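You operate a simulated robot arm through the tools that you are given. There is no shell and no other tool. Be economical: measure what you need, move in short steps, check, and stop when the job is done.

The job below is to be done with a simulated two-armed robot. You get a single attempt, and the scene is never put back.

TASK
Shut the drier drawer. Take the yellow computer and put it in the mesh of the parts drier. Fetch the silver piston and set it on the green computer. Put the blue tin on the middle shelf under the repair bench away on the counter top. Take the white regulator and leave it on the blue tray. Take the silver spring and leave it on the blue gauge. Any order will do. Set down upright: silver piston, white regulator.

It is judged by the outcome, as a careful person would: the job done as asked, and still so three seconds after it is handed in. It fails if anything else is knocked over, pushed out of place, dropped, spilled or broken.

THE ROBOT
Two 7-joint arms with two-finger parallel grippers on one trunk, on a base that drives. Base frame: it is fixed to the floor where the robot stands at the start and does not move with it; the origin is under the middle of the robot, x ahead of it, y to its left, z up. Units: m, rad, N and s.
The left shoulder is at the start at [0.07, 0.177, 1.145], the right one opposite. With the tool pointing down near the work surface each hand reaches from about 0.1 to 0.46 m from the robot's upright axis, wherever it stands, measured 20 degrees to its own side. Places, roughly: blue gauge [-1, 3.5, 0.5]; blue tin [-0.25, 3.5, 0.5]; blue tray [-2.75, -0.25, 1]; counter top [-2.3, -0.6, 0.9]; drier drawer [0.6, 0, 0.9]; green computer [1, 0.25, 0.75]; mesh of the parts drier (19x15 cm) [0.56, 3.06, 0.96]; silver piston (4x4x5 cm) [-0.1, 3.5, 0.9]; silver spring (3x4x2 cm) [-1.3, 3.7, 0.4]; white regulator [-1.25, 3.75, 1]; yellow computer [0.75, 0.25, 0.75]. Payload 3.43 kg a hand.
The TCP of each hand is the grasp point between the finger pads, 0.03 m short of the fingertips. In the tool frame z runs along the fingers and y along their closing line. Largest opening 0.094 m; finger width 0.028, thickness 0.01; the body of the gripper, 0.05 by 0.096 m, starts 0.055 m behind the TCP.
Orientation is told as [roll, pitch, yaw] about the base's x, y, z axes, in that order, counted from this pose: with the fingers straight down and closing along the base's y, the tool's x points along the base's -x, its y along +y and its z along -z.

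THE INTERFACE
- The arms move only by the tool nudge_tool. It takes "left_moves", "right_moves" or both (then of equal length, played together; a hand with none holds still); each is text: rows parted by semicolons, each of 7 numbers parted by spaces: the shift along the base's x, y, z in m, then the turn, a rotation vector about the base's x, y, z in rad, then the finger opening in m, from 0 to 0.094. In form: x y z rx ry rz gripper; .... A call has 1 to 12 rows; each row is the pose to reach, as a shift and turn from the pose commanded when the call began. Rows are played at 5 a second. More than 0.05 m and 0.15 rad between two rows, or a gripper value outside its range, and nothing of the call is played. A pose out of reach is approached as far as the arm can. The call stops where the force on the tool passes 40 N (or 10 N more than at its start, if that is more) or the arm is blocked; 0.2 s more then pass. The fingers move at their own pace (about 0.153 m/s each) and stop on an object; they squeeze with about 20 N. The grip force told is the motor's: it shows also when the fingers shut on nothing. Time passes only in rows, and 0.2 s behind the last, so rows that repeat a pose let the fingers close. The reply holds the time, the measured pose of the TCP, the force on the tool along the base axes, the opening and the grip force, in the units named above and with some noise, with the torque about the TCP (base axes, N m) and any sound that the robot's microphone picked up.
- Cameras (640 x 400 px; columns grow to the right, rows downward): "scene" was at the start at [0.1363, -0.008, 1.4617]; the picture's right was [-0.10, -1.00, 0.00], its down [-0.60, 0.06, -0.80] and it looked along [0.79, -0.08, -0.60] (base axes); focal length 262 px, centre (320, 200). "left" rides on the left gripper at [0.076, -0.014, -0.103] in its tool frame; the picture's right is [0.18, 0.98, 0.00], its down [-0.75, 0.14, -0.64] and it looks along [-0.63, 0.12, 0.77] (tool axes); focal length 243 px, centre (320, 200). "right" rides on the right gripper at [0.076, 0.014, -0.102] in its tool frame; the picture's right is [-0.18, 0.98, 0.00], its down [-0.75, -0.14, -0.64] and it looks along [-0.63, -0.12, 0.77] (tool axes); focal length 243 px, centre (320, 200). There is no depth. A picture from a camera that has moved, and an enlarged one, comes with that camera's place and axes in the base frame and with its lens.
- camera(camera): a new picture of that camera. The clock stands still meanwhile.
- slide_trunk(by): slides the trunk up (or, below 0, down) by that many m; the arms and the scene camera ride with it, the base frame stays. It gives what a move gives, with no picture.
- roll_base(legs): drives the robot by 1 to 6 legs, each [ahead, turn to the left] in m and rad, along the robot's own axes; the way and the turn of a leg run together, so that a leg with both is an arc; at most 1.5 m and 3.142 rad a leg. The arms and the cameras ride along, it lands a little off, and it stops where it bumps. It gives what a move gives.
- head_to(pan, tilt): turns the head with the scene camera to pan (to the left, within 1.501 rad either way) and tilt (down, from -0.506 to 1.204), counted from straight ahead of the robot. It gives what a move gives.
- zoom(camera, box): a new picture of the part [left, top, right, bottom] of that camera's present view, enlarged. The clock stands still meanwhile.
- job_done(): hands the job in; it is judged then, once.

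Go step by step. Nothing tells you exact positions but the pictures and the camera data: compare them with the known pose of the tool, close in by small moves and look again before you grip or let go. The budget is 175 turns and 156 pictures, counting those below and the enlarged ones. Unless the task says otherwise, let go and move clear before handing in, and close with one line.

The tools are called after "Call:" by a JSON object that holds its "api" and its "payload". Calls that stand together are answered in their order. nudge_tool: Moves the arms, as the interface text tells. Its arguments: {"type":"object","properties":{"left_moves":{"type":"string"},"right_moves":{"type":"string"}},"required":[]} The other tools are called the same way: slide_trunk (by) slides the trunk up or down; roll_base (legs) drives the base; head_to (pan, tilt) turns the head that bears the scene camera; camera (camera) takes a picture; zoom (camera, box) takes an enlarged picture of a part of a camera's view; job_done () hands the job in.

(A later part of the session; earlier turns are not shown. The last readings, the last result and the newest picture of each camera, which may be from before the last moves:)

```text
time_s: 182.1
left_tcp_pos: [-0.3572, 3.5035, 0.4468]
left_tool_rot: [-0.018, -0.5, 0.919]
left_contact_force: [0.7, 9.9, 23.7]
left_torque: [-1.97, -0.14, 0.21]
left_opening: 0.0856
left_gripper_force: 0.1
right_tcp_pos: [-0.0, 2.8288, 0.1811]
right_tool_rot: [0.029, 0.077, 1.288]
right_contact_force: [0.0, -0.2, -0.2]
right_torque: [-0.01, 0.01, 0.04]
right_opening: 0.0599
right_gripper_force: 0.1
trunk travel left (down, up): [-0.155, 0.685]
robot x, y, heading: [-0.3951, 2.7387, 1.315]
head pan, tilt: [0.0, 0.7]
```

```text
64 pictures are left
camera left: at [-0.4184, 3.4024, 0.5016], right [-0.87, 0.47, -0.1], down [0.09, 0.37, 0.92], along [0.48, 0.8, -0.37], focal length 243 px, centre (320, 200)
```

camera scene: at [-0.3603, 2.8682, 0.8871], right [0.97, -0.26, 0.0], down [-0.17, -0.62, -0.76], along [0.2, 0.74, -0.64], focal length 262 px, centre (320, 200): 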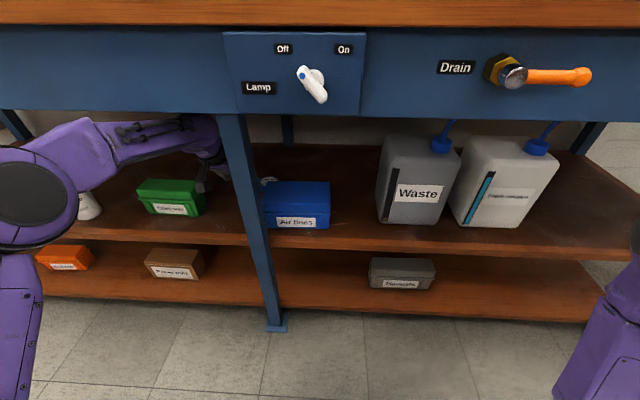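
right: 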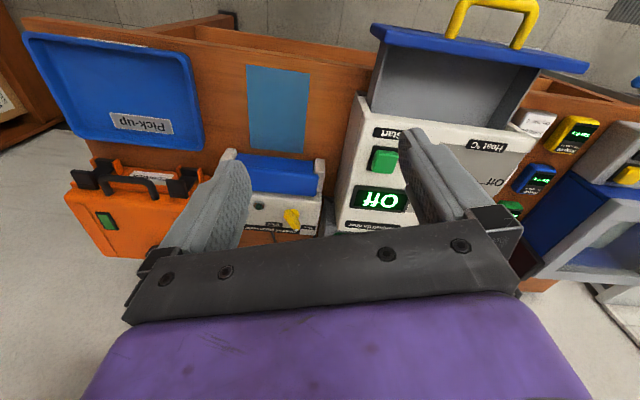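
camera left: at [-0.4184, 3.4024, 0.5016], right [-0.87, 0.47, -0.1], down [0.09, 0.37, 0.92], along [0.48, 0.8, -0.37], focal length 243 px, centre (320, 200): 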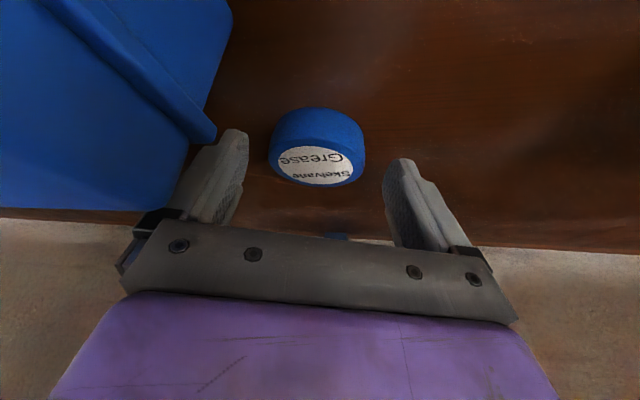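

The gripper body grazes the box lid; I'll raise slightly, shift 1 cm deeper, lower again, and grip.

Call:
{"api": "nudge_tool", "payload": {"left_moves": "0 0 0.01 0 0 0 0.086; 0.003 0.013 0.01 0 0 0 0.086; 0.003 0.013 0 0 0 0 0.086; 0.003 0.013 -0.003 0 0 0 0.086"}}

Call:
{"api": "camera", "payload": {"camera": "left"}}

```text
time_s: 183.1
left_tcp_pos: [-0.3558, 3.5153, 0.438]
left_tool_rot: [-0.019, -0.489, 0.915]
left_contact_force: [0.4, -0.4, -0.3]
left_torque: [0.02, 0.0, 0.05]
left_opening: 0.0859
left_gripper_force: 0.2
right_tcp_pos: [-0.0, 2.8267, 0.1814]
right_tool_rot: [0.026, 0.075, 1.289]
right_contact_force: [0.1, -0.6, 0.4]
right_torque: [0.02, 0.03, -0.01]
right_opening: 0.0603
right_gripper_force: 0.1
trunk travel left (down, up): [-0.155, 0.685]
robot x, y, heading: [-0.3948, 2.7344, 1.308]
head pan, tilt: [0.0, 0.7]
```

```text
63 pictures are left
camera left: at [-0.4157, 3.4151, 0.4934], right [-0.87, 0.48, -0.1], down [0.1, 0.38, 0.92], along [0.48, 0.79, -0.38], focal length 243 px, centre (320, 200)
```

left: 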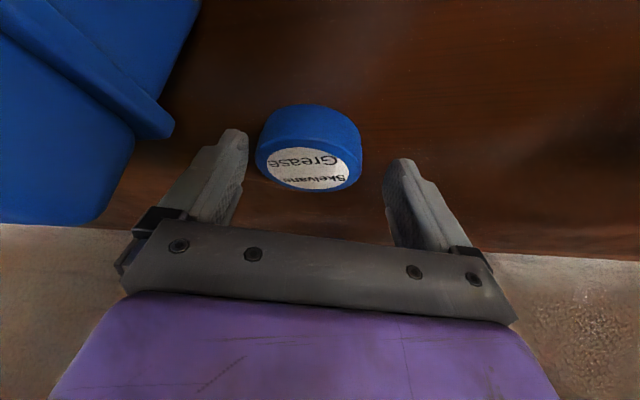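

Call:
{"api": "nudge_tool", "payload": {"left_moves": "0 0 0 0 0 0 0.07; 0 0 0 0 0 0 0; 0 0 0 0 0 0 0; 0 0 0.015 0 0 0 0; 0 0 0.03 0 0 0 0; 0 0 0.035 0 0 0 0"}}

Call:
{"api": "camera", "payload": {"camera": "left"}}

```text
time_s: 184.5
left_tcp_pos: [-0.355, 3.5142, 0.4721]
left_tool_rot: [-0.02, -0.489, 0.916]
left_contact_force: [0.9, -0.3, -0.4]
left_torque: [0.0, 0.03, 0.01]
left_opening: 0.061
left_gripper_force: 19.8
right_tcp_pos: [0.0011, 2.8283, 0.1819]
right_tool_rot: [0.026, 0.08, 1.288]
right_contact_force: [0.3, 1.1, -0.5]
right_torque: [0.03, -0.01, 0.03]
right_opening: 0.0598
right_gripper_force: 0.0
trunk travel left (down, up): [-0.155, 0.685]
robot x, y, heading: [-0.3938, 2.7362, 1.31]
head pan, tilt: [0.0, 0.7]
```

```text
62 pictures are left
camera left: at [-0.4157, 3.4151, 0.5288], right [-0.87, 0.48, -0.1], down [0.1, 0.38, 0.92], along [0.48, 0.79, -0.38], focal length 243 px, centre (320, 200)
```

left: 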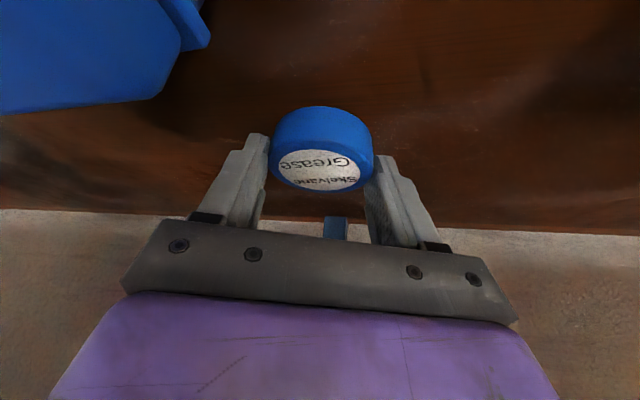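

Tin held. Retracing out of the shelf.

Call:
{"api": "nudge_tool", "payload": {"left_moves": "-0.033 -0.012 0.006 0 0 0 0; -0.066 -0.028 0.008 0 0 0 0; -0.083 -0.06 0.006 0 0 0 0; -0.101 -0.096 0.003 0 0 0 0; -0.118 -0.1325 0 0 0 0 0; -0.135 -0.169 -0.005 0 0 0 0; -0.147 -0.197 -0.01 0 0 0 0; -0.158 -0.225 -0.015 0 0 0 0"}}

Call:
{"api": "roll_base", "payload": {"legs": [[-0.3, 0]]}}

Call:
{"api": "slide_trunk", "payload": {"by": 0.55}}

Call:
{"api": "camera", "payload": {"camera": "scene"}}

Call:
{"api": "camera", "payload": {"camera": "left"}}

```text
time_s: 186.3
left_tcp_pos: [-0.5123, 3.2901, 0.4587]
left_tool_rot: [-0.019, -0.49, 0.915]
left_contact_force: [0.7, 0.4, -0.7]
left_torque: [0.04, -0.02, 0.02]
left_opening: 0.0607
left_gripper_force: 19.7
right_tcp_pos: [0.0007, 2.8272, 0.1813]
right_tool_rot: [0.024, 0.077, 1.287]
right_contact_force: [0.0, -0.2, -0.1]
right_torque: [0.01, -0.01, -0.01]
right_opening: 0.06
right_gripper_force: 0.0
trunk travel left (down, up): [-0.155, 0.685]
robot x, y, heading: [-0.3928, 2.7395, 1.312]
head pan, tilt: [0.0, 0.7]
```

```text
time_s: 188.3
left_tcp_pos: [-0.5918, 2.9972, 0.4601]
left_tool_rot: [-0.021, -0.489, 0.916]
left_contact_force: [0.0, -0.5, -0.5]
left_torque: [-0.01, -0.01, -0.05]
left_opening: 0.0606
left_gripper_force: 20.5
right_tcp_pos: [-0.077, 2.5365, 0.1819]
right_tool_rot: [0.025, 0.077, 1.286]
right_contact_force: [-0.1, 0.8, -0.9]
right_torque: [-0.02, 0.0, -0.01]
right_opening: 0.0599
right_gripper_force: 0.1
trunk travel left (down, up): [-0.155, 0.685]
robot x, y, heading: [-0.4742, 2.4424, 1.309]
head pan, tilt: [0.0, 0.7]
```

```text
refused: 0.55 is not a number from -0.4 to 0.4
```

```text
61 pictures are left
camera scene: at [-0.4385, 2.576, 0.8872], right [0.97, -0.26, 0.0], down [-0.17, -0.62, -0.76], along [0.2, 0.74, -0.64], focal length 262 px, centre (320, 200)
```

scene: 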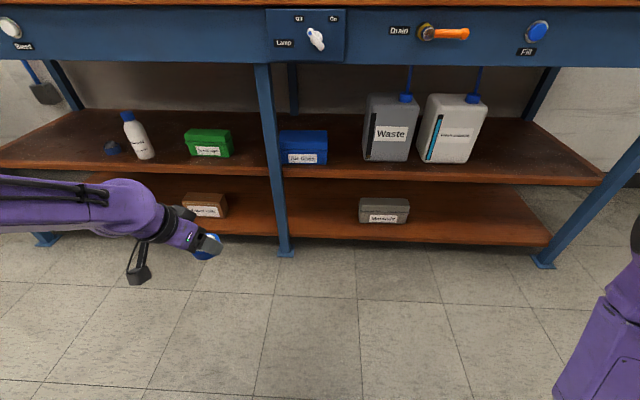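

```text
60 pictures are left
camera left: at [-0.6516, 2.8979, 0.5142], right [-0.87, 0.48, -0.1], down [0.1, 0.38, 0.92], along [0.48, 0.79, -0.38], focal length 243 px, centre (320, 200)
```

left: 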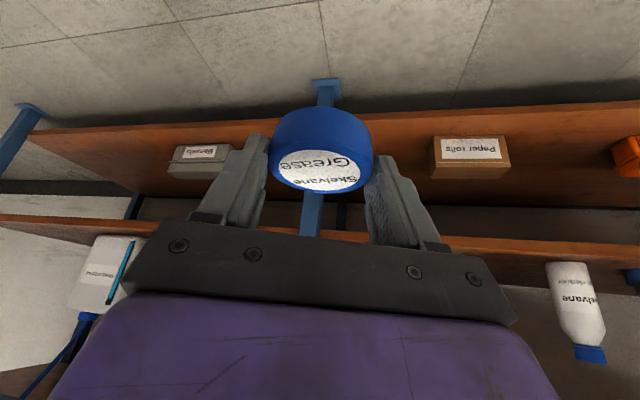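

Now raise the trunk, and bring the right hand up and forward for the regulator.

Call:
{"api": "slide_trunk", "payload": {"by": 0.4}}

Call:
{"api": "slide_trunk", "payload": {"by": 0.1}}

Call:
{"api": "nudge_tool", "payload": {"right_moves": "-0.007 0.024 0.035 0 0 0 0.08; -0.015 0.048 0.07 0 0 0 0.08; -0.022 0.073 0.105 0 0 0 0.08; -0.029 0.097 0.14 0 0 0 0.08; -0.037 0.122 0.175 0 0 0 0.08; -0.044 0.146 0.21 0 0 0 0.08; -0.051 0.17 0.245 0 0 0 0.08; -0.059 0.195 0.28 0 0 0 0.08; -0.066 0.219 0.315 0 0 0 0.08; -0.073 0.243 0.35 0 0 0 0.08; -0.081 0.268 0.385 0 0 0 0.08; -0.088 0.292 0.42 0 0 0 0.08"}}

Call:
{"api": "roll_base", "payload": {"legs": [[0, 1.518], [1.29, 0], [0, -1.57]]}}

Call:
{"api": "camera", "payload": {"camera": "scene"}}

```text
time_s: 192.2
left_tcp_pos: [-0.5901, 2.9982, 0.8606]
left_tool_rot: [-0.02, -0.491, 0.917]
left_contact_force: [-1.1, -0.2, -0.5]
left_torque: [0.04, 0.0, 0.02]
left_opening: 0.0607
left_gripper_force: 19.6
right_tcp_pos: [-0.0768, 2.535, 0.5817]
right_tool_rot: [0.026, 0.079, 1.286]
right_contact_force: [0.4, 0.3, 0.3]
right_torque: [-0.03, 0.02, -0.03]
right_opening: 0.0603
right_gripper_force: 0.0
trunk travel left (down, up): [-0.555, 0.285]
robot x, y, heading: [-0.4747, 2.4448, 1.308]
head pan, tilt: [0.0, 0.7]
```

```text
time_s: 193.5
left_tcp_pos: [-0.5913, 2.9988, 0.9593]
left_tool_rot: [-0.018, -0.49, 0.917]
left_contact_force: [0.4, -0.4, -0.5]
left_torque: [-0.01, 0.01, 0.02]
left_opening: 0.0606
left_gripper_force: 19.9
right_tcp_pos: [-0.0776, 2.5357, 0.6806]
right_tool_rot: [0.026, 0.079, 1.288]
right_contact_force: [0.2, -0.1, 0.4]
right_torque: [0.01, 0.0, -0.03]
right_opening: 0.06
right_gripper_force: 0.1
trunk travel left (down, up): [-0.655, 0.185]
robot x, y, heading: [-0.4741, 2.4456, 1.305]
head pan, tilt: [0.0, 0.7]
```

```text
time_s: 196.1
left_tcp_pos: [-0.5912, 2.9976, 0.9593]
left_tool_rot: [-0.019, -0.489, 0.916]
left_contact_force: [0.5, -0.1, -1.0]
left_torque: [0.03, 0.03, -0.02]
left_opening: 0.0608
left_gripper_force: 20.3
right_tcp_pos: [-0.165, 2.8287, 1.1033]
right_tool_rot: [0.026, 0.077, 1.284]
right_contact_force: [0.2, 0.1, 0.1]
right_torque: [-0.01, -0.02, 0.01]
right_opening: 0.0799
right_gripper_force: 0.2
right hand out of reach, approached as far as the arm can: row 2, 3, 4, 5, 6, 7, 8, 9, 10, 11
trunk travel left (down, up): [-0.655, 0.185]
robot x, y, heading: [-0.473, 2.4462, 1.31]
head pan, tilt: [0.0, 0.7]
```

```text
time_s: 210.1
left_tcp_pos: [-1.7792, 3.4346, 0.9592]
left_tool_rot: [-0.02, -0.489, 0.842]
left_contact_force: [-0.1, 0.2, -0.6]
left_torque: [-0.03, 0.01, 0.0]
left_opening: 0.0608
left_gripper_force: 19.8
right_tcp_pos: [-1.3665, 3.234, 1.1026]
right_tool_rot: [0.026, 0.079, 1.213]
right_contact_force: [0.2, 0.0, 0.8]
right_torque: [-0.04, 0.02, 0.0]
right_opening: 0.0801
right_gripper_force: 0.1
trunk travel left (down, up): [-0.655, 0.185]
robot x, y, heading: [-1.704, 2.8737, 1.234]
head pan, tilt: [0.0, 0.7]
```

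```text
59 pictures are left
camera scene: at [-1.6581, 3.0027, 1.3872], right [0.94, -0.33, 0.0], down [-0.21, -0.61, -0.76], along [0.25, 0.72, -0.64], focal length 262 px, centre (320, 200)
```

scene: 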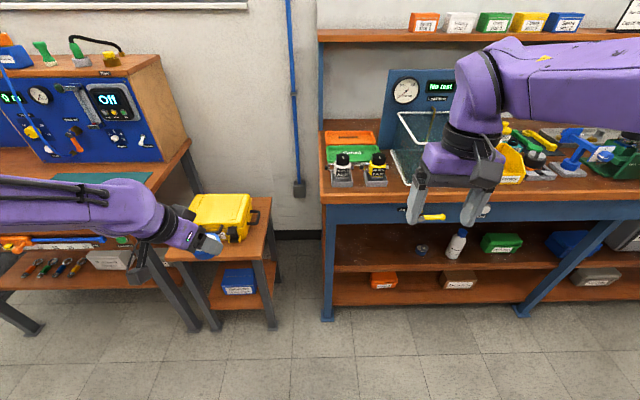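

Regulator confirmed at about (-1.367, 3.615). I'll shift the right hand left and up, then drive forward 0.3.

Call:
{"api": "nudge_tool", "payload": {"right_moves": "-0.03 0.01 0.015 0 -0.035 0 0.08; -0.06 0.02 0.03 0.015 -0.06 0 0.08; -0.09 0.03 0.04 0.015 -0.06 0 0.08; -0.1 0.033 0.04 0.015 -0.06 0 0.08"}}

Call:
{"api": "roll_base", "payload": {"legs": [[0.3, 0]]}}

Call:
{"api": "camera", "payload": {"camera": "scene"}}

Call:
{"api": "camera", "payload": {"camera": "right"}}

```text
time_s: 211.1
left_tcp_pos: [-1.7778, 3.4343, 0.959]
left_tool_rot: [-0.02, -0.491, 0.841]
left_contact_force: [0.3, 0.5, -0.2]
left_torque: [-0.02, 0.01, 0.02]
left_opening: 0.0604
left_gripper_force: 20.4
right_tcp_pos: [-1.4656, 3.2686, 1.1412]
right_tool_rot: [-0.025, 0.045, 1.211]
right_contact_force: [-0.3, -0.8, 0.5]
right_torque: [0.01, 0.02, 0.0]
right_opening: 0.0799
right_gripper_force: 0.0
right hand out of reach, approached as far as the arm can: row 2
trunk travel left (down, up): [-0.655, 0.185]
robot x, y, heading: [-1.7028, 2.8764, 1.234]
head pan, tilt: [0.0, 0.7]
```

```text
time_s: 213.2
left_tcp_pos: [-1.6778, 3.7211, 0.9606]
left_tool_rot: [-0.02, -0.491, 0.841]
left_contact_force: [-0.7, -0.3, 0.6]
left_torque: [0.01, 0.04, -0.01]
left_opening: 0.0608
left_gripper_force: 20.4
right_tcp_pos: [-1.3659, 3.5554, 1.1414]
right_tool_rot: [-0.026, 0.044, 1.21]
right_contact_force: [0.0, -0.5, 0.3]
right_torque: [0.04, 0.0, -0.01]
right_opening: 0.0801
right_gripper_force: 0.1
trunk travel left (down, up): [-0.655, 0.185]
robot x, y, heading: [-1.6065, 3.1591, 1.233]
head pan, tilt: [0.0, 0.7]
```

```text
58 pictures are left
camera scene: at [-1.5578, 3.289, 1.3872], right [0.94, -0.33, 0.0], down [-0.21, -0.61, -0.76], along [0.25, 0.72, -0.64], focal length 262 px, centre (320, 200)
```

scene: 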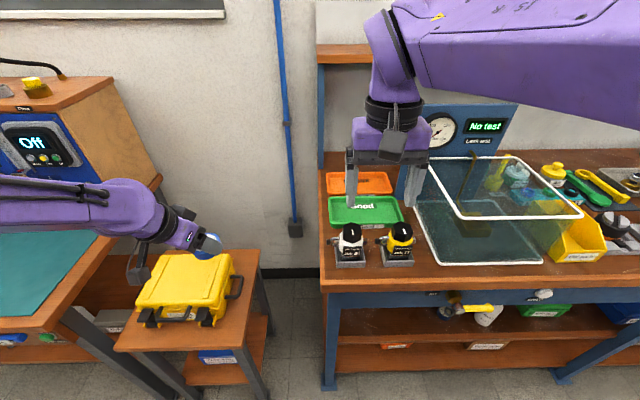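

```text
57 pictures are left
camera right: at [-1.4066, 3.4947, 1.2485], right [-0.85, 0.52, -0.03], down [0.39, 0.69, 0.61], along [0.34, 0.51, -0.79], focal length 243 px, centre (320, 200)
```

right: 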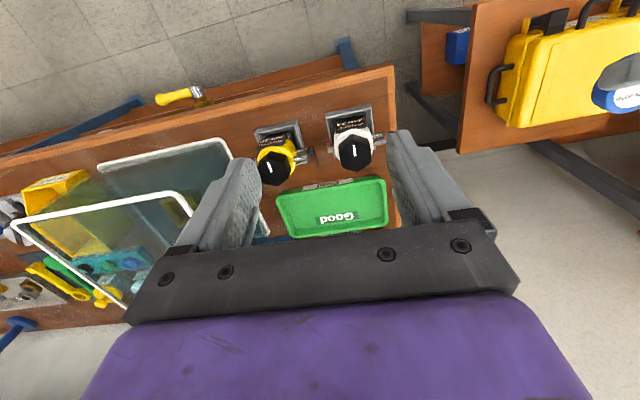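

Call:
{"api": "zoom", "payload": {"camera": "right", "box": [240, 80, 420, 200]}}

Call:
{"api": "zoom", "payload": {"camera": "scene", "box": [310, 190, 430, 280]}}

```text
3.33 times, centred on (330, 140) of right
camera zoom: at [-1.4066, 3.4947, 1.2485], right [-0.85, 0.52, -0.03], down [0.39, 0.69, 0.61], along [0.34, 0.51, -0.79], focal length 809 px, centre (287, 400)
```

zoom: 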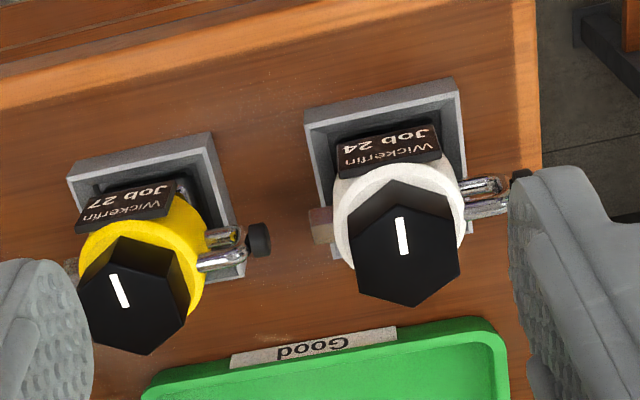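

```text
4.44 times, centred on (370, 235) of scene
camera zoom: at [-1.5578, 3.289, 1.3872], right [0.94, -0.33, 0.0], down [-0.21, -0.61, -0.76], along [0.25, 0.72, -0.64], focal length 1166 px, centre (98, 44)
```

zoom: 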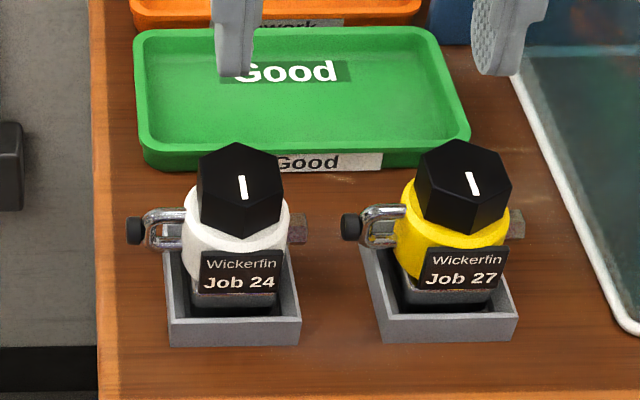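

The regulator stands in a small cradle; I'll grip its hex knob with fingers closing sideways. Moving above it.

Call:
{"api": "nudge_tool", "payload": {"right_moves": "0 0.033 0 0.025 0.005 0.02 0.08; -0.002 0.065 0 0.05 0.009 0.04 0.08; -0.002 0.065 -0.04 0.05 0.009 0.04 0.08; -0.002 0.065 -0.075 0.05 0.009 0.04 0.08; -0.002 0.065 -0.1 0.05 0.009 0.04 0.08; -0.002 0.065 -0.1 0.05 0.009 0.04 0.08"}}

Call:
{"api": "camera", "payload": {"camera": "right"}}

Call:
{"api": "zoom", "payload": {"camera": "scene", "box": [290, 150, 450, 290]}}

```text
time_s: 214.6
left_tcp_pos: [-1.6781, 3.7192, 0.9604]
left_tool_rot: [-0.02, -0.491, 0.84]
left_contact_force: [-0.2, 0.5, -0.8]
left_torque: [0.04, 0.01, -0.01]
left_opening: 0.0606
left_gripper_force: 19.9
right_tcp_pos: [-1.3674, 3.6206, 1.0417]
right_tool_rot: [0.001, -0.001, 1.249]
right_contact_force: [0.9, -0.7, -0.8]
right_torque: [-0.03, 0.0, -0.02]
right_opening: 0.0799
right_gripper_force: 0.1
trunk travel left (down, up): [-0.655, 0.185]
robot x, y, heading: [-1.6003, 3.1613, 1.234]
head pan, tilt: [0.0, 0.7]
```

```text
54 pictures are left
camera right: at [-1.4046, 3.5534, 1.1455], right [-0.87, 0.48, 0.0], down [0.37, 0.67, 0.64], along [0.31, 0.56, -0.77], focal length 243 px, centre (320, 200)
```

right: 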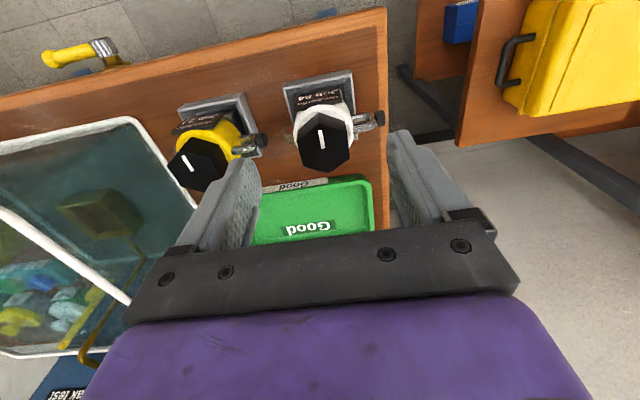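

```text
2.86 times, centred on (370, 220) of scene
camera zoom: at [-1.5579, 3.2887, 1.3872], right [0.94, -0.33, 0.0], down [-0.21, -0.61, -0.77], along [0.25, 0.72, -0.64], focal length 749 px, centre (177, 143)
```

zoom: 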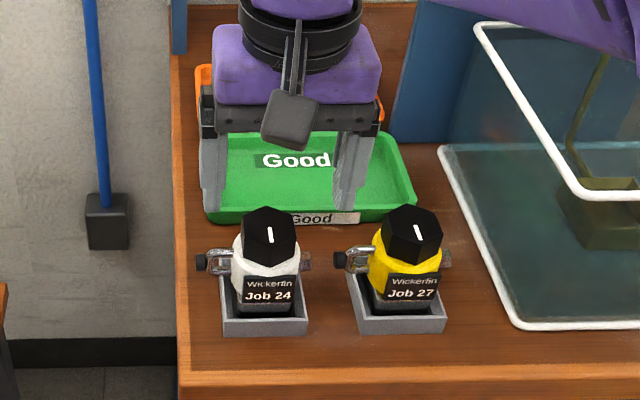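

Knob top at z≈0.98, centre (-1.368, 3.627). Narrowing the fingers and descending over the knob.

Call:
{"api": "nudge_tool", "payload": {"right_moves": "-0.001 0.006 -0.015 0 0 0 0.06; -0.001 0.006 -0.035 0 0 0 0.06; -0.001 0.006 -0.05 0 0 0 0.06; -0.001 0.006 -0.057 0 0 0 0.06; -0.001 0.006 -0.057 0 0 0 0.06"}}

Call:
{"api": "camera", "payload": {"camera": "right"}}

Call:
{"api": "zoom", "payload": {"camera": "scene", "box": [290, 150, 450, 290]}}

```text
time_s: 215.8
left_tcp_pos: [-1.677, 3.7221, 0.9586]
left_tool_rot: [-0.018, -0.489, 0.841]
left_contact_force: [-0.5, 0.1, -1.1]
left_torque: [-0.05, 0.03, -0.02]
left_opening: 0.0605
left_gripper_force: 19.5
right_tcp_pos: [-1.3484, 3.639, 1.0063]
right_tool_rot: [-0.001, 0.004, 1.253]
right_contact_force: [-0.6, 0.4, -0.3]
right_torque: [-0.01, 0.03, 0.02]
right_opening: 0.0602
right_gripper_force: 0.0
right hand out of reach, approached as far as the arm can: row 1, 2, 3, 4, 5
trunk travel left (down, up): [-0.655, 0.185]
robot x, y, heading: [-1.5992, 3.1598, 1.235]
head pan, tilt: [0.0, 0.7]
```

```text
52 pictures are left
camera right: at [-1.3859, 3.5716, 1.1103], right [-0.88, 0.48, 0.0], down [0.37, 0.68, 0.64], along [0.31, 0.56, -0.77], focal length 243 px, centre (320, 200)
```

right: 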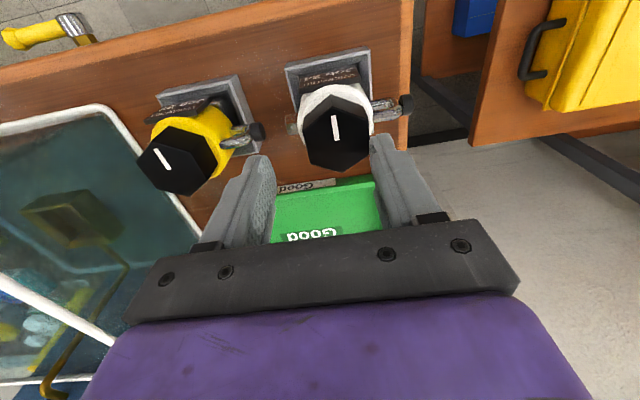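

```text
2.86 times, centred on (370, 220) of scene
camera zoom: at [-1.5577, 3.2892, 1.3872], right [0.94, -0.33, 0.0], down [-0.21, -0.61, -0.76], along [0.25, 0.72, -0.64], focal length 749 px, centre (177, 143)
```

zoom: 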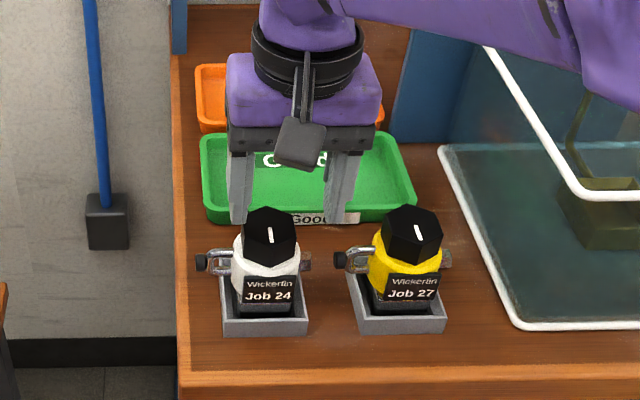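

The right arm is at its inward limit, so I'll raise the hand and turn the base 0.2 rad left to give it lateral room.

Call:
{"api": "nudge_tool", "payload": {"right_moves": "0 0 0.04 0 0 0 0.07; 0 0 0.08 0 0 0 0.07; 0 0 0.1 0 0 0 0.07"}}

Call:
{"api": "roll_base", "payload": {"legs": [[0, 0.22]]}}

Call:
{"api": "camera", "payload": {"camera": "right"}}

```text
time_s: 216.6
left_tcp_pos: [-1.6781, 3.7223, 0.9597]
left_tool_rot: [-0.019, -0.492, 0.841]
left_contact_force: [0.1, -0.3, -0.5]
left_torque: [-0.05, 0.0, -0.03]
left_opening: 0.0606
left_gripper_force: 19.9
right_tcp_pos: [-1.3491, 3.638, 1.1071]
right_tool_rot: [0.0, 0.0, 1.252]
right_contact_force: [0.4, -1.2, -0.5]
right_torque: [-0.01, 0.05, 0.01]
right_opening: 0.0699
right_gripper_force: 0.0
trunk travel left (down, up): [-0.655, 0.185]
robot x, y, heading: [-1.6058, 3.1602, 1.239]
head pan, tilt: [0.0, 0.7]
```

```text
time_s: 217.8
left_tcp_pos: [-1.7976, 3.6912, 0.9598]
left_tool_rot: [-0.02, -0.49, 1.06]
left_contact_force: [-0.1, -0.8, -0.8]
left_torque: [0.0, 0.03, 0.02]
left_opening: 0.0603
left_gripper_force: 20.3
right_tcp_pos: [-1.4577, 3.6824, 1.1066]
right_tool_rot: [0.0, 0.0, 1.468]
right_contact_force: [0.0, 0.1, 1.0]
right_torque: [0.03, 0.0, 0.0]
right_opening: 0.0699
right_gripper_force: 0.0
trunk travel left (down, up): [-0.655, 0.185]
robot x, y, heading: [-1.6036, 3.1581, 1.453]
head pan, tilt: [0.0, 0.7]
```

```text
50 pictures are left
camera right: at [-1.4804, 3.608, 1.2102], right [-0.96, 0.28, 0.0], down [0.22, 0.74, 0.64], along [0.18, 0.62, -0.77], focal length 243 px, centre (320, 200)
```

right: 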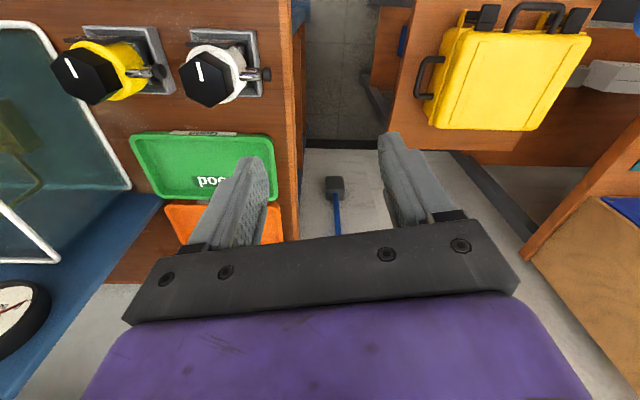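

Knob re-measured at (-1.370, 3.628). Moving over and descending.

Call:
{"api": "nudge_tool", "payload": {"right_moves": "0.03 -0.018 0 0 0 -0.07 0.06; 0.06 -0.037 0 0 0 -0.14 0.06; 0.089 -0.054 0 0 0 -0.21 0.06; 0.089 -0.054 -0.04 0 0 -0.21 0.06; 0.089 -0.054 -0.075 0 0 -0.21 0.06; 0.089 -0.054 -0.09 0 0 -0.21 0.06; 0.089 -0.054 -0.09 0 0 -0.21 0.06"}}

Call:
{"api": "camera", "payload": {"camera": "right"}}

```text
time_s: 219.4
left_tcp_pos: [-1.7978, 3.6929, 0.9593]
left_tool_rot: [-0.021, -0.489, 1.06]
left_contact_force: [-1.0, -0.4, -0.3]
left_torque: [-0.04, -0.04, 0.01]
left_opening: 0.0606
left_gripper_force: 19.7
right_tcp_pos: [-1.3533, 3.6322, 1.0342]
right_tool_rot: [0.0, 0.004, 1.262]
right_contact_force: [0.8, -0.7, -0.4]
right_torque: [0.02, -0.03, 0.0]
right_opening: 0.0601
right_gripper_force: 0.1
right hand out of reach, approached as far as the arm can: row 5, 6, 7
trunk travel left (down, up): [-0.655, 0.185]
robot x, y, heading: [-1.6019, 3.1603, 1.45]
head pan, tilt: [0.0, 0.7]
```

```text
49 pictures are left
camera right: at [-1.391, 3.5658, 1.1397], right [-0.88, 0.47, 0.0], down [0.36, 0.68, 0.64], along [0.3, 0.56, -0.77], focal length 243 px, centre (320, 200)
```

right: 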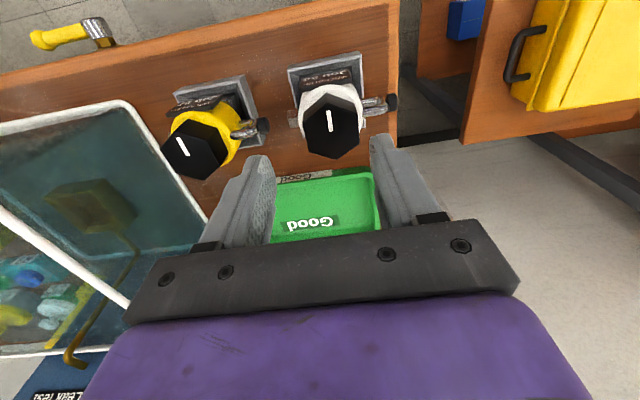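

The arm folds poorly at this height. I'll raise both hands, then lower the trunk 0.12 so the hand works higher relative to the shoulder.

Call:
{"api": "nudge_tool", "payload": {"left_moves": "0 0 0.04 0 0 0 0; 0 0 0.08 0 0 0 0; 0 0 0.12 0 0 0 0; 0 0 0.12 0 0 0 0", "right_moves": "-0.005 -0.001 0.04 0 0 0 0.06; -0.01 -0.003 0.08 0 0 0 0.06; -0.015 -0.004 0.12 0 0 0 0.06; -0.015 -0.004 0.13 0 0 0 0.06"}}

Call:
{"api": "slide_trunk", "payload": {"by": -0.12}}

Call:
{"api": "camera", "payload": {"camera": "right"}}

```text
time_s: 220.4
left_tcp_pos: [-1.7985, 3.6935, 1.0772]
left_tool_rot: [-0.021, -0.491, 1.06]
left_contact_force: [-0.9, 0.3, -1.5]
left_torque: [0.02, 0.0, 0.01]
left_opening: 0.0608
left_gripper_force: 19.6
left hand out of reach, approached as far as the arm can: row 1
right_tcp_pos: [-1.369, 3.6294, 1.1669]
right_tool_rot: [0.0, -0.002, 1.258]
right_contact_force: [-0.3, 1.0, -0.3]
right_torque: [0.01, 0.02, -0.04]
right_opening: 0.0601
right_gripper_force: 0.1
trunk travel left (down, up): [-0.655, 0.185]
robot x, y, heading: [-1.6014, 3.1612, 1.456]
head pan, tilt: [0.0, 0.7]
```

```text
time_s: 221.9
left_tcp_pos: [-1.7965, 3.6908, 0.9572]
left_tool_rot: [-0.019, -0.491, 1.06]
left_contact_force: [0.0, 0.4, -0.3]
left_torque: [-0.01, 0.02, 0.01]
left_opening: 0.0606
left_gripper_force: 20.3
right_tcp_pos: [-1.3679, 3.6291, 1.0475]
right_tool_rot: [0.0, 0.001, 1.258]
right_contact_force: [-0.3, 0.4, 0.4]
right_torque: [0.01, 0.02, 0.0]
right_opening: 0.0601
right_gripper_force: 0.1
trunk travel left (down, up): [-0.535, 0.305]
robot x, y, heading: [-1.6041, 3.1631, 1.45]
head pan, tilt: [0.0, 0.7]
```

```text
48 pictures are left
camera right: at [-1.405, 3.5609, 1.1501], right [-0.88, 0.48, 0.0], down [0.37, 0.67, 0.64], along [0.31, 0.56, -0.77], focal length 243 px, centre (320, 200)
```

right: 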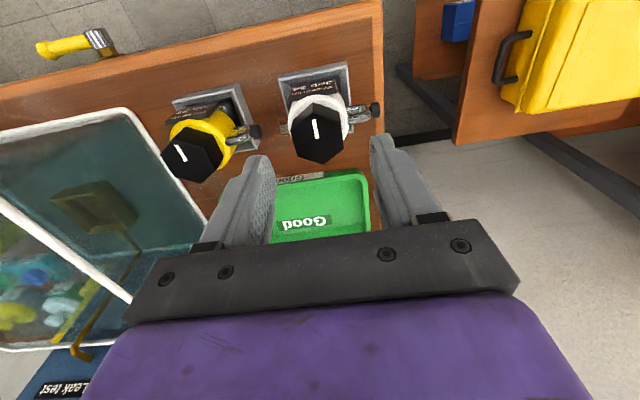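

Call:
{"api": "nudge_tool", "payload": {"right_moves": "0.002 0 -0.02 0 0 0 0.06; 0.003 0 -0.04 0 0 0 0.06; 0.003 0 -0.053 0 0 0 0.06; 0.003 0 -0.06 0 0 0 0.06; 0.003 0 -0.06 0 0 0 0.06"}}

Call:
{"api": "camera", "payload": {"camera": "right"}}

Call:
{"api": "zoom", "payload": {"camera": "scene", "box": [330, 120, 530, 290]}}

```text
time_s: 223.1
left_tcp_pos: [-1.7974, 3.6918, 0.9564]
left_tool_rot: [-0.021, -0.491, 1.059]
left_contact_force: [0.2, -0.5, -1.1]
left_torque: [-0.03, -0.02, -0.03]
left_opening: 0.0607
left_gripper_force: 20.2
right_tcp_pos: [-1.3655, 3.628, 0.9846]
right_tool_rot: [0.0, -0.001, 1.26]
right_contact_force: [-0.6, -0.6, 0.0]
right_torque: [0.02, 0.01, 0.0]
right_opening: 0.0602
right_gripper_force: 0.1
trunk travel left (down, up): [-0.535, 0.305]
robot x, y, heading: [-1.6048, 3.1596, 1.453]
head pan, tilt: [0.0, 0.7]
```

```text
47 pictures are left
camera right: at [-1.402, 3.5609, 1.0895], right [-0.88, 0.48, 0.0], down [0.37, 0.67, 0.64], along [0.31, 0.56, -0.77], focal length 243 px, centre (320, 200)
```

right: 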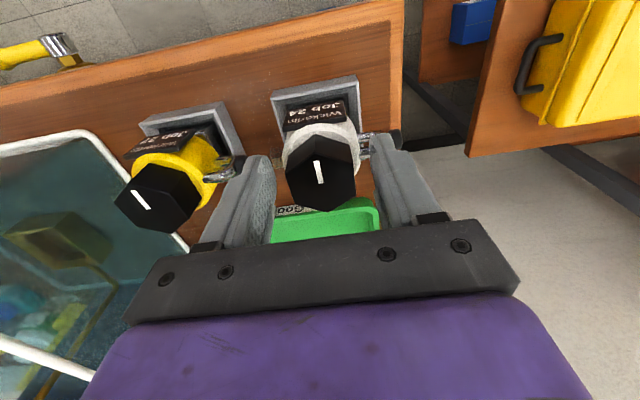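

```text
2.35 times, centred on (430, 205) of scene
camera zoom: at [-1.5864, 3.2958, 1.2672], right [0.99, -0.12, 0.0], down [-0.08, -0.64, -0.76], along [0.09, 0.76, -0.64], focal length 617 px, centre (61, 188)
```

zoom: 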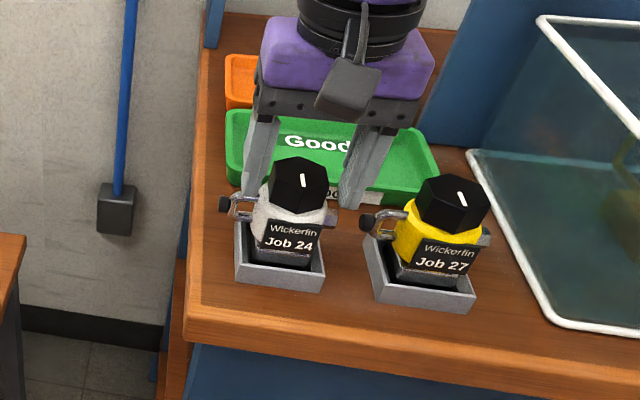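

Knob is centred between the fingers. Close and lift slightly.

Call:
{"api": "nudge_tool", "payload": {"right_moves": "0 0 -0.003 0 0 0 0.05; 0 0 -0.003 0 0 0 0; 0 0 -0.003 0 0 0 0; 0 0 0.01 0 0 0 0; 0 0 0.03 0 0 0 0; 0 0 0.06 0 0 0 0; 0 0 0.1 0 0 0 0"}}

Call:
{"api": "camera", "payload": {"camera": "right"}}

Call:
{"api": "zoom", "payload": {"camera": "scene", "box": [330, 120, 530, 290]}}

```text
time_s: 224.7
left_tcp_pos: [-1.7963, 3.6924, 0.9568]
left_tool_rot: [-0.02, -0.489, 1.059]
left_contact_force: [-0.7, -0.9, 0.5]
left_torque: [0.02, 0.01, -0.01]
left_opening: 0.0607
left_gripper_force: 20.0
right_tcp_pos: [-1.3651, 3.6271, 1.0857]
right_tool_rot: [0.001, 0.002, 1.255]
right_contact_force: [0.6, -0.1, -5.0]
right_torque: [-0.03, 0.0, 0.03]
right_opening: 0.0416
right_gripper_force: 19.5
trunk travel left (down, up): [-0.535, 0.305]
robot x, y, heading: [-1.6012, 3.1622, 1.453]
head pan, tilt: [0.0, 0.7]
```

```text
45 pictures are left
camera right: at [-1.402, 3.5609, 1.1903], right [-0.88, 0.48, 0.0], down [0.37, 0.67, 0.64], along [0.31, 0.56, -0.77], focal length 243 px, centre (320, 200)
```

right: 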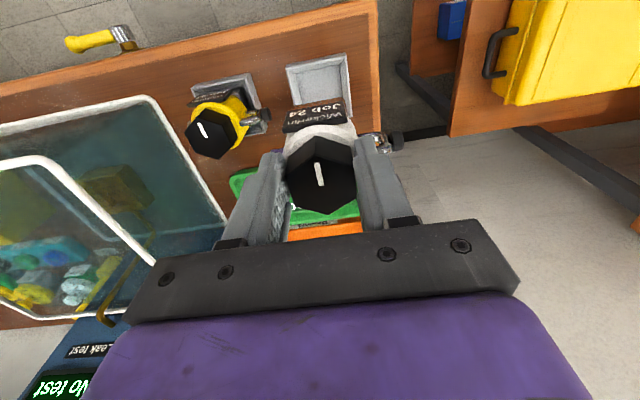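

```text
2.35 times, centred on (430, 205) of scene
camera zoom: at [-1.5862, 3.2959, 1.2671], right [0.99, -0.12, 0.0], down [-0.08, -0.64, -0.76], along [0.09, 0.76, -0.64], focal length 617 px, centre (61, 188)
```

zoom: 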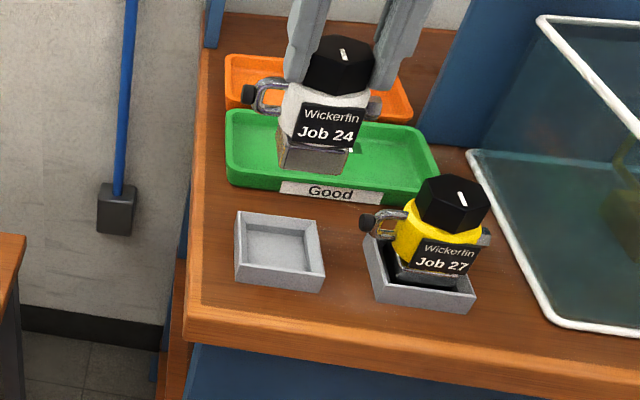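

Regulator is held securely. I'll back out, raise the trunk and drive the known route back south.

Call:
{"api": "roll_base", "payload": {"legs": [[-0.45, 0]]}}

Call:
{"api": "slide_trunk", "payload": {"by": 0.15}}

Call:
{"api": "roll_base", "payload": {"legs": [[0, -1.823], [1.5, 0], [0.06, 0], [0, -1.2], [1.4, 0]]}}

Call:
{"api": "head_to", "payload": {"pan": -1.2, "tilt": 0.4}}

Call:
{"api": "camera", "payload": {"camera": "scene"}}

```text
time_s: 227.4
left_tcp_pos: [-1.8508, 3.2425, 0.9576]
left_tool_rot: [-0.019, -0.492, 1.059]
left_contact_force: [0.2, -0.7, -0.7]
left_torque: [-0.03, 0.02, 0.0]
left_opening: 0.0606
left_gripper_force: 20.2
right_tcp_pos: [-1.4179, 3.1793, 1.0861]
right_tool_rot: [0.0, 0.001, 1.259]
right_contact_force: [-0.8, -0.4, -5.9]
right_torque: [-0.05, 0.01, 0.02]
right_opening: 0.0414
right_gripper_force: 19.9
trunk travel left (down, up): [-0.535, 0.305]
robot x, y, heading: [-1.6559, 2.7154, 1.45]
head pan, tilt: [0.0, 0.7]
```

```text
time_s: 229.2
left_tcp_pos: [-1.8509, 3.2446, 1.1077]
left_tool_rot: [-0.021, -0.49, 1.06]
left_contact_force: [-0.2, 0.0, -0.7]
left_torque: [-0.02, 0.02, -0.02]
left_opening: 0.0607
left_gripper_force: 20.2
right_tcp_pos: [-1.4182, 3.1805, 1.235]
right_tool_rot: [-0.001, 0.001, 1.259]
right_contact_force: [0.1, -0.8, -5.8]
right_torque: [-0.05, 0.03, -0.04]
right_opening: 0.0415
right_gripper_force: 20.6
trunk travel left (down, up): [-0.685, 0.155]
robot x, y, heading: [-1.6528, 2.7146, 1.451]
head pan, tilt: [0.0, 0.7]
```

```text
time_s: 251.1
left_tcp_pos: [0.0604, 0.2467, 1.1076]
left_tool_rot: [-0.019, -0.489, -1.963]
left_contact_force: [-0.5, -0.1, -0.8]
left_torque: [0.0, 0.01, -0.03]
left_opening: 0.0605
left_gripper_force: 20.2
right_tcp_pos: [-0.3765, 0.2577, 1.2356]
right_tool_rot: [-0.002, 0.0, -1.764]
right_contact_force: [1.0, 0.2, -5.2]
right_torque: [0.04, -0.02, -0.02]
right_opening: 0.0415
right_gripper_force: 20.1
trunk travel left (down, up): [-0.685, 0.155]
robot x, y, heading: [-0.1937, 0.7513, -1.57]
head pan, tilt: [0.0, 0.7]
```

```text
time_s: 252.5
left_tcp_pos: [0.0601, 0.2462, 1.1081]
left_tool_rot: [-0.02, -0.488, -1.963]
left_contact_force: [0.1, -0.2, -0.8]
left_torque: [0.02, 0.0, 0.01]
left_opening: 0.0605
left_gripper_force: 20.3
right_tcp_pos: [-0.3768, 0.2582, 1.2361]
right_tool_rot: [0.0, 0.002, -1.765]
right_contact_force: [-0.1, 0.7, -4.9]
right_torque: [0.04, -0.01, -0.01]
right_opening: 0.0414
right_gripper_force: 19.8
trunk travel left (down, up): [-0.685, 0.155]
robot x, y, heading: [-0.193, 0.7519, -1.57]
head pan, tilt: [-1.201, 0.4]
```

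```text
43 pictures are left
camera scene: at [-0.2829, 0.6666, 1.4439], right [-0.36, 0.93, 0.0], down [0.36, 0.14, -0.92], along [-0.86, -0.33, -0.39], focal length 262 px, centre (320, 200)
```

scene: 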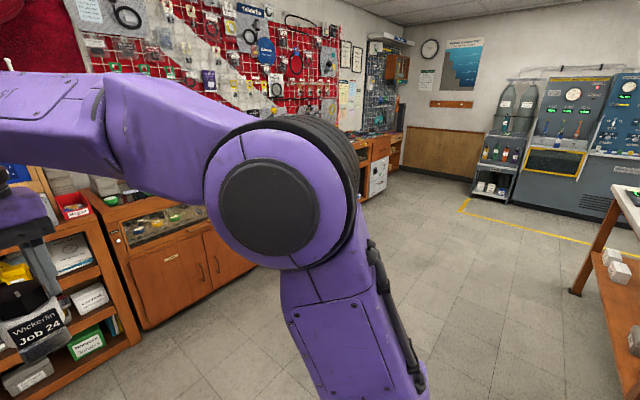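

The counter runs along the south-west wall with its front at about n=-1.11. I'll drive to face it near the tray.

Call:
{"api": "roll_base", "payload": {"legs": [[0, -1.427], [1.5, 0], [0.545, 0], [0, 1.112]]}}

Call:
{"api": "head_to", "payload": {"pan": 0, "tilt": 0.55}}

Call:
{"api": "camera", "payload": {"camera": "scene"}}

```text
time_s: 268.9
left_tcp_pos: [-2.1179, -0.0886, 1.1063]
left_tool_rot: [-0.02, -0.489, -2.284]
left_contact_force: [0.9, -0.4, -0.5]
left_torque: [-0.04, 0.0, 0.01]
left_opening: 0.0606
left_gripper_force: 20.0
right_tcp_pos: [-2.5287, 0.0598, 1.2351]
right_tool_rot: [0.001, 0.003, -2.086]
right_contact_force: [0.0, 0.7, -5.3]
right_torque: [0.05, -0.02, 0.02]
right_opening: 0.0415
right_gripper_force: 20.0
trunk travel left (down, up): [-0.685, 0.155]
robot x, y, heading: [-2.2032, 0.469, -1.891]
head pan, tilt: [-1.201, 0.4]
```

```text
time_s: 270.3
left_tcp_pos: [-2.1177, -0.0891, 1.1072]
left_tool_rot: [-0.019, -0.488, -2.285]
left_contact_force: [-0.3, 0.5, 0.5]
left_torque: [-0.02, -0.04, 0.02]
left_opening: 0.0604
left_gripper_force: 19.8
right_tcp_pos: [-2.5287, 0.0597, 1.2362]
right_tool_rot: [0.0, 0.003, -2.085]
right_contact_force: [-0.9, 0.7, -4.7]
right_torque: [0.05, 0.02, 0.03]
right_opening: 0.0416
right_gripper_force: 19.9
trunk travel left (down, up): [-0.685, 0.155]
robot x, y, heading: [-2.2024, 0.4717, -1.89]
head pan, tilt: [0.0, 0.55]
```

```text
42 pictures are left
camera scene: at [-2.2464, 0.3379, 1.4302], right [-0.95, 0.32, 0.0], down [0.17, 0.5, -0.85], along [-0.27, -0.81, -0.52], focal length 262 px, centre (320, 200)
```

scene: 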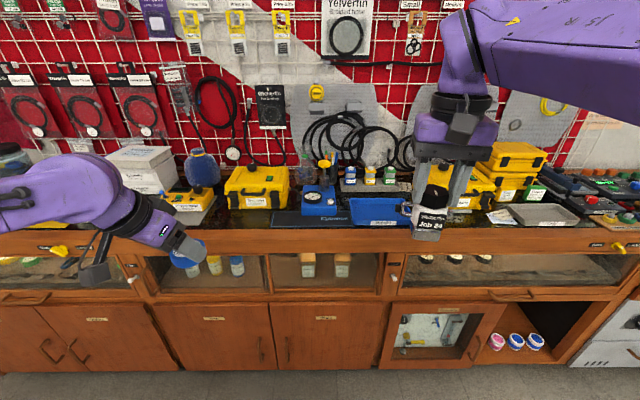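

Call:
{"api": "zoom", "payload": {"camera": "scene", "box": [140, 130, 400, 290]}}

Call:
{"api": "zoom", "payload": {"camera": "scene", "box": [380, 120, 640, 290]}}

```text
2.46 times, centred on (270, 210) of scene
camera zoom: at [-2.2464, 0.3379, 1.4302], right [-0.95, 0.32, 0.0], down [0.17, 0.5, -0.85], along [-0.27, -0.81, -0.52], focal length 646 px, centre (443, 175)
```

zoom: 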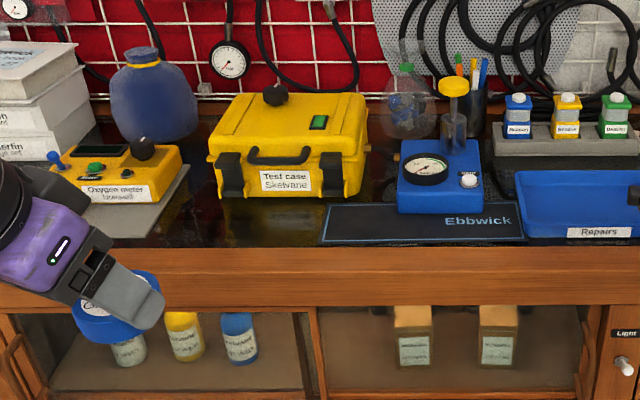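

```text
2.35 times, centred on (510, 205) of scene
camera zoom: at [-2.2464, 0.3379, 1.4302], right [-0.95, 0.32, 0.0], down [0.17, 0.5, -0.85], along [-0.27, -0.81, -0.52], focal length 617 px, centre (-127, 188)
```

zoom: 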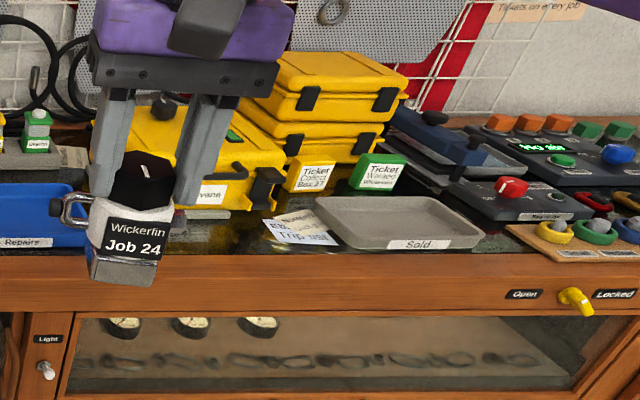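

The blue "Repairs" tray is at lateral -2.45 and there is clear counter in front of the yellow test case for the tin. I'm already aligned for both, so I'll drive forward 0.36 and look.

Call:
{"api": "roll_base", "payload": {"legs": [[0.36, 0]]}}

Call:
{"api": "head_to", "payload": {"pan": 0, "tilt": 0.75}}

Call:
{"api": "camera", "payload": {"camera": "scene"}}

Call:
{"api": "camera", "payload": {"camera": "right"}}

Call:
{"api": "camera", "payload": {"camera": "left"}}

```text
time_s: 272.6
left_tcp_pos: [-2.2286, -0.4273, 1.1072]
left_tool_rot: [-0.02, -0.491, -2.282]
left_contact_force: [0.1, 0.6, -1.0]
left_torque: [-0.01, -0.03, -0.01]
left_opening: 0.0605
left_gripper_force: 20.2
right_tcp_pos: [-2.6397, -0.2798, 1.2348]
right_tool_rot: [0.0, 0.0, -2.084]
right_contact_force: [-0.4, 0.3, -4.6]
right_torque: [0.07, 0.0, 0.0]
right_opening: 0.0415
right_gripper_force: 20.4
trunk travel left (down, up): [-0.685, 0.155]
robot x, y, heading: [-2.3105, 0.1289, -1.892]
head pan, tilt: [0.0, 0.55]
```

```text
time_s: 273.3
left_tcp_pos: [-2.2288, -0.4284, 1.1073]
left_tool_rot: [-0.02, -0.488, -2.284]
left_contact_force: [0.4, -0.3, -1.1]
left_torque: [0.01, -0.02, 0.0]
left_opening: 0.0605
left_gripper_force: 19.9
right_tcp_pos: [-2.64, -0.2801, 1.2359]
right_tool_rot: [0.001, 0.002, -2.084]
right_contact_force: [0.3, 0.0, -5.7]
right_torque: [0.05, -0.03, 0.05]
right_opening: 0.0414
right_gripper_force: 19.9
trunk travel left (down, up): [-0.685, 0.155]
robot x, y, heading: [-2.3147, 0.1295, -1.891]
head pan, tilt: [0.0, 0.75]
```

```text
39 pictures are left
camera scene: at [-2.3566, 0.0048, 1.4128], right [-0.95, 0.31, 0.0], down [0.21, 0.65, -0.73], along [-0.23, -0.69, -0.68], focal length 262 px, centre (320, 200)
```

scene: 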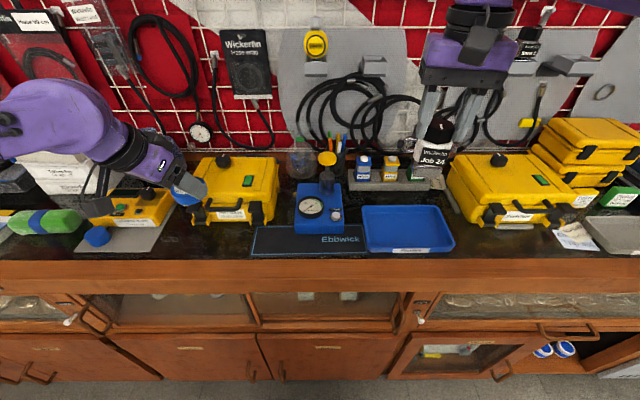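

```text
38 pictures are left
camera right: at [-2.5903, -0.2204, 1.3395], right [0.77, -0.64, 0.0], down [-0.49, -0.59, 0.64], along [-0.41, -0.49, -0.77], focal length 243 px, centre (320, 200)
```

right: 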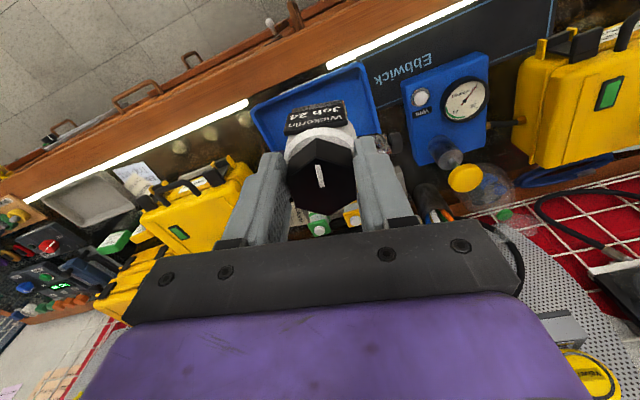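

```text
37 pictures are left
camera left: at [-2.1625, -0.3338, 1.1625], right [0.84, -0.53, -0.1], down [-0.12, -0.38, 0.92], along [-0.52, -0.76, -0.38], focal length 243 px, centre (320, 200)
```

left: 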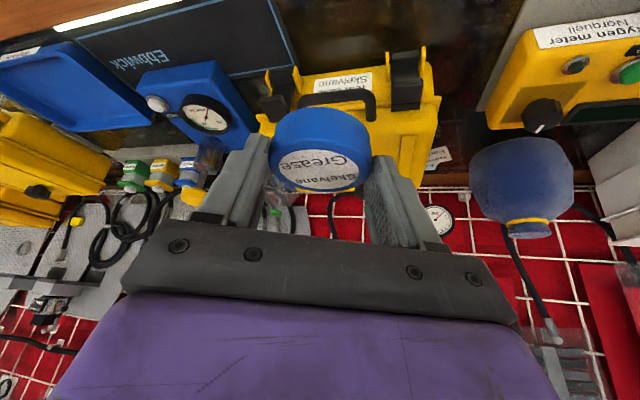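

Tray centre at (-2.70, -0.34); the tin spot is at (-2.232, -0.454). Aligning both hands, then lowering the trunk.

Call:
{"api": "nudge_tool", "payload": {"left_moves": "0 -0.013 0 0 0 0 0; -0.003 -0.026 0 0 0 0 0; -0.003 -0.026 0 0 0 0 0", "right_moves": "-0.02 -0.022 0 0 0 0 0; -0.04 -0.044 0 0 0 0 0; -0.06 -0.063 0 0 0 0 0"}}

Call:
{"api": "slide_trunk", "payload": {"by": -0.12}}

Call:
{"api": "camera", "payload": {"camera": "scene"}}

```text
time_s: 274.1
left_tcp_pos: [-2.2316, -0.4547, 1.1067]
left_tool_rot: [-0.019, -0.491, -2.284]
left_contact_force: [-1.2, 0.7, -0.4]
left_torque: [0.01, -0.01, 0.02]
left_opening: 0.0605
left_gripper_force: 19.9
right_tcp_pos: [-2.7001, -0.3446, 1.2345]
right_tool_rot: [0.0, 0.003, -2.085]
right_contact_force: [0.7, -0.3, -5.6]
right_torque: [0.05, 0.02, -0.06]
right_opening: 0.0415
right_gripper_force: 19.8
trunk travel left (down, up): [-0.685, 0.155]
robot x, y, heading: [-2.312, 0.1284, -1.894]
head pan, tilt: [0.0, 0.75]
```

```text
time_s: 275.6
left_tcp_pos: [-2.2316, -0.454, 0.9878]
left_tool_rot: [-0.02, -0.489, -2.283]
left_contact_force: [-0.9, 0.0, -1.6]
left_torque: [0.0, -0.01, -0.01]
left_opening: 0.0605
left_gripper_force: 19.5
right_tcp_pos: [-2.6989, -0.3425, 1.1169]
right_tool_rot: [0.0, 0.001, -2.084]
right_contact_force: [0.3, 0.3, -4.8]
right_torque: [0.06, -0.06, -0.02]
right_opening: 0.0417
right_gripper_force: 19.9
trunk travel left (down, up): [-0.565, 0.275]
robot x, y, heading: [-2.311, 0.1334, -1.89]
head pan, tilt: [0.0, 0.75]
```

```text
36 pictures are left
camera scene: at [-2.3565, 0.0055, 1.2929], right [-0.95, 0.31, 0.0], down [0.21, 0.65, -0.73], along [-0.23, -0.69, -0.68], focal length 262 px, centre (320, 200)
```

scene: 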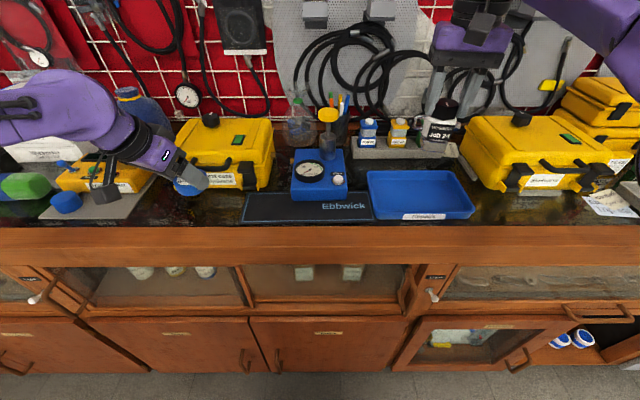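

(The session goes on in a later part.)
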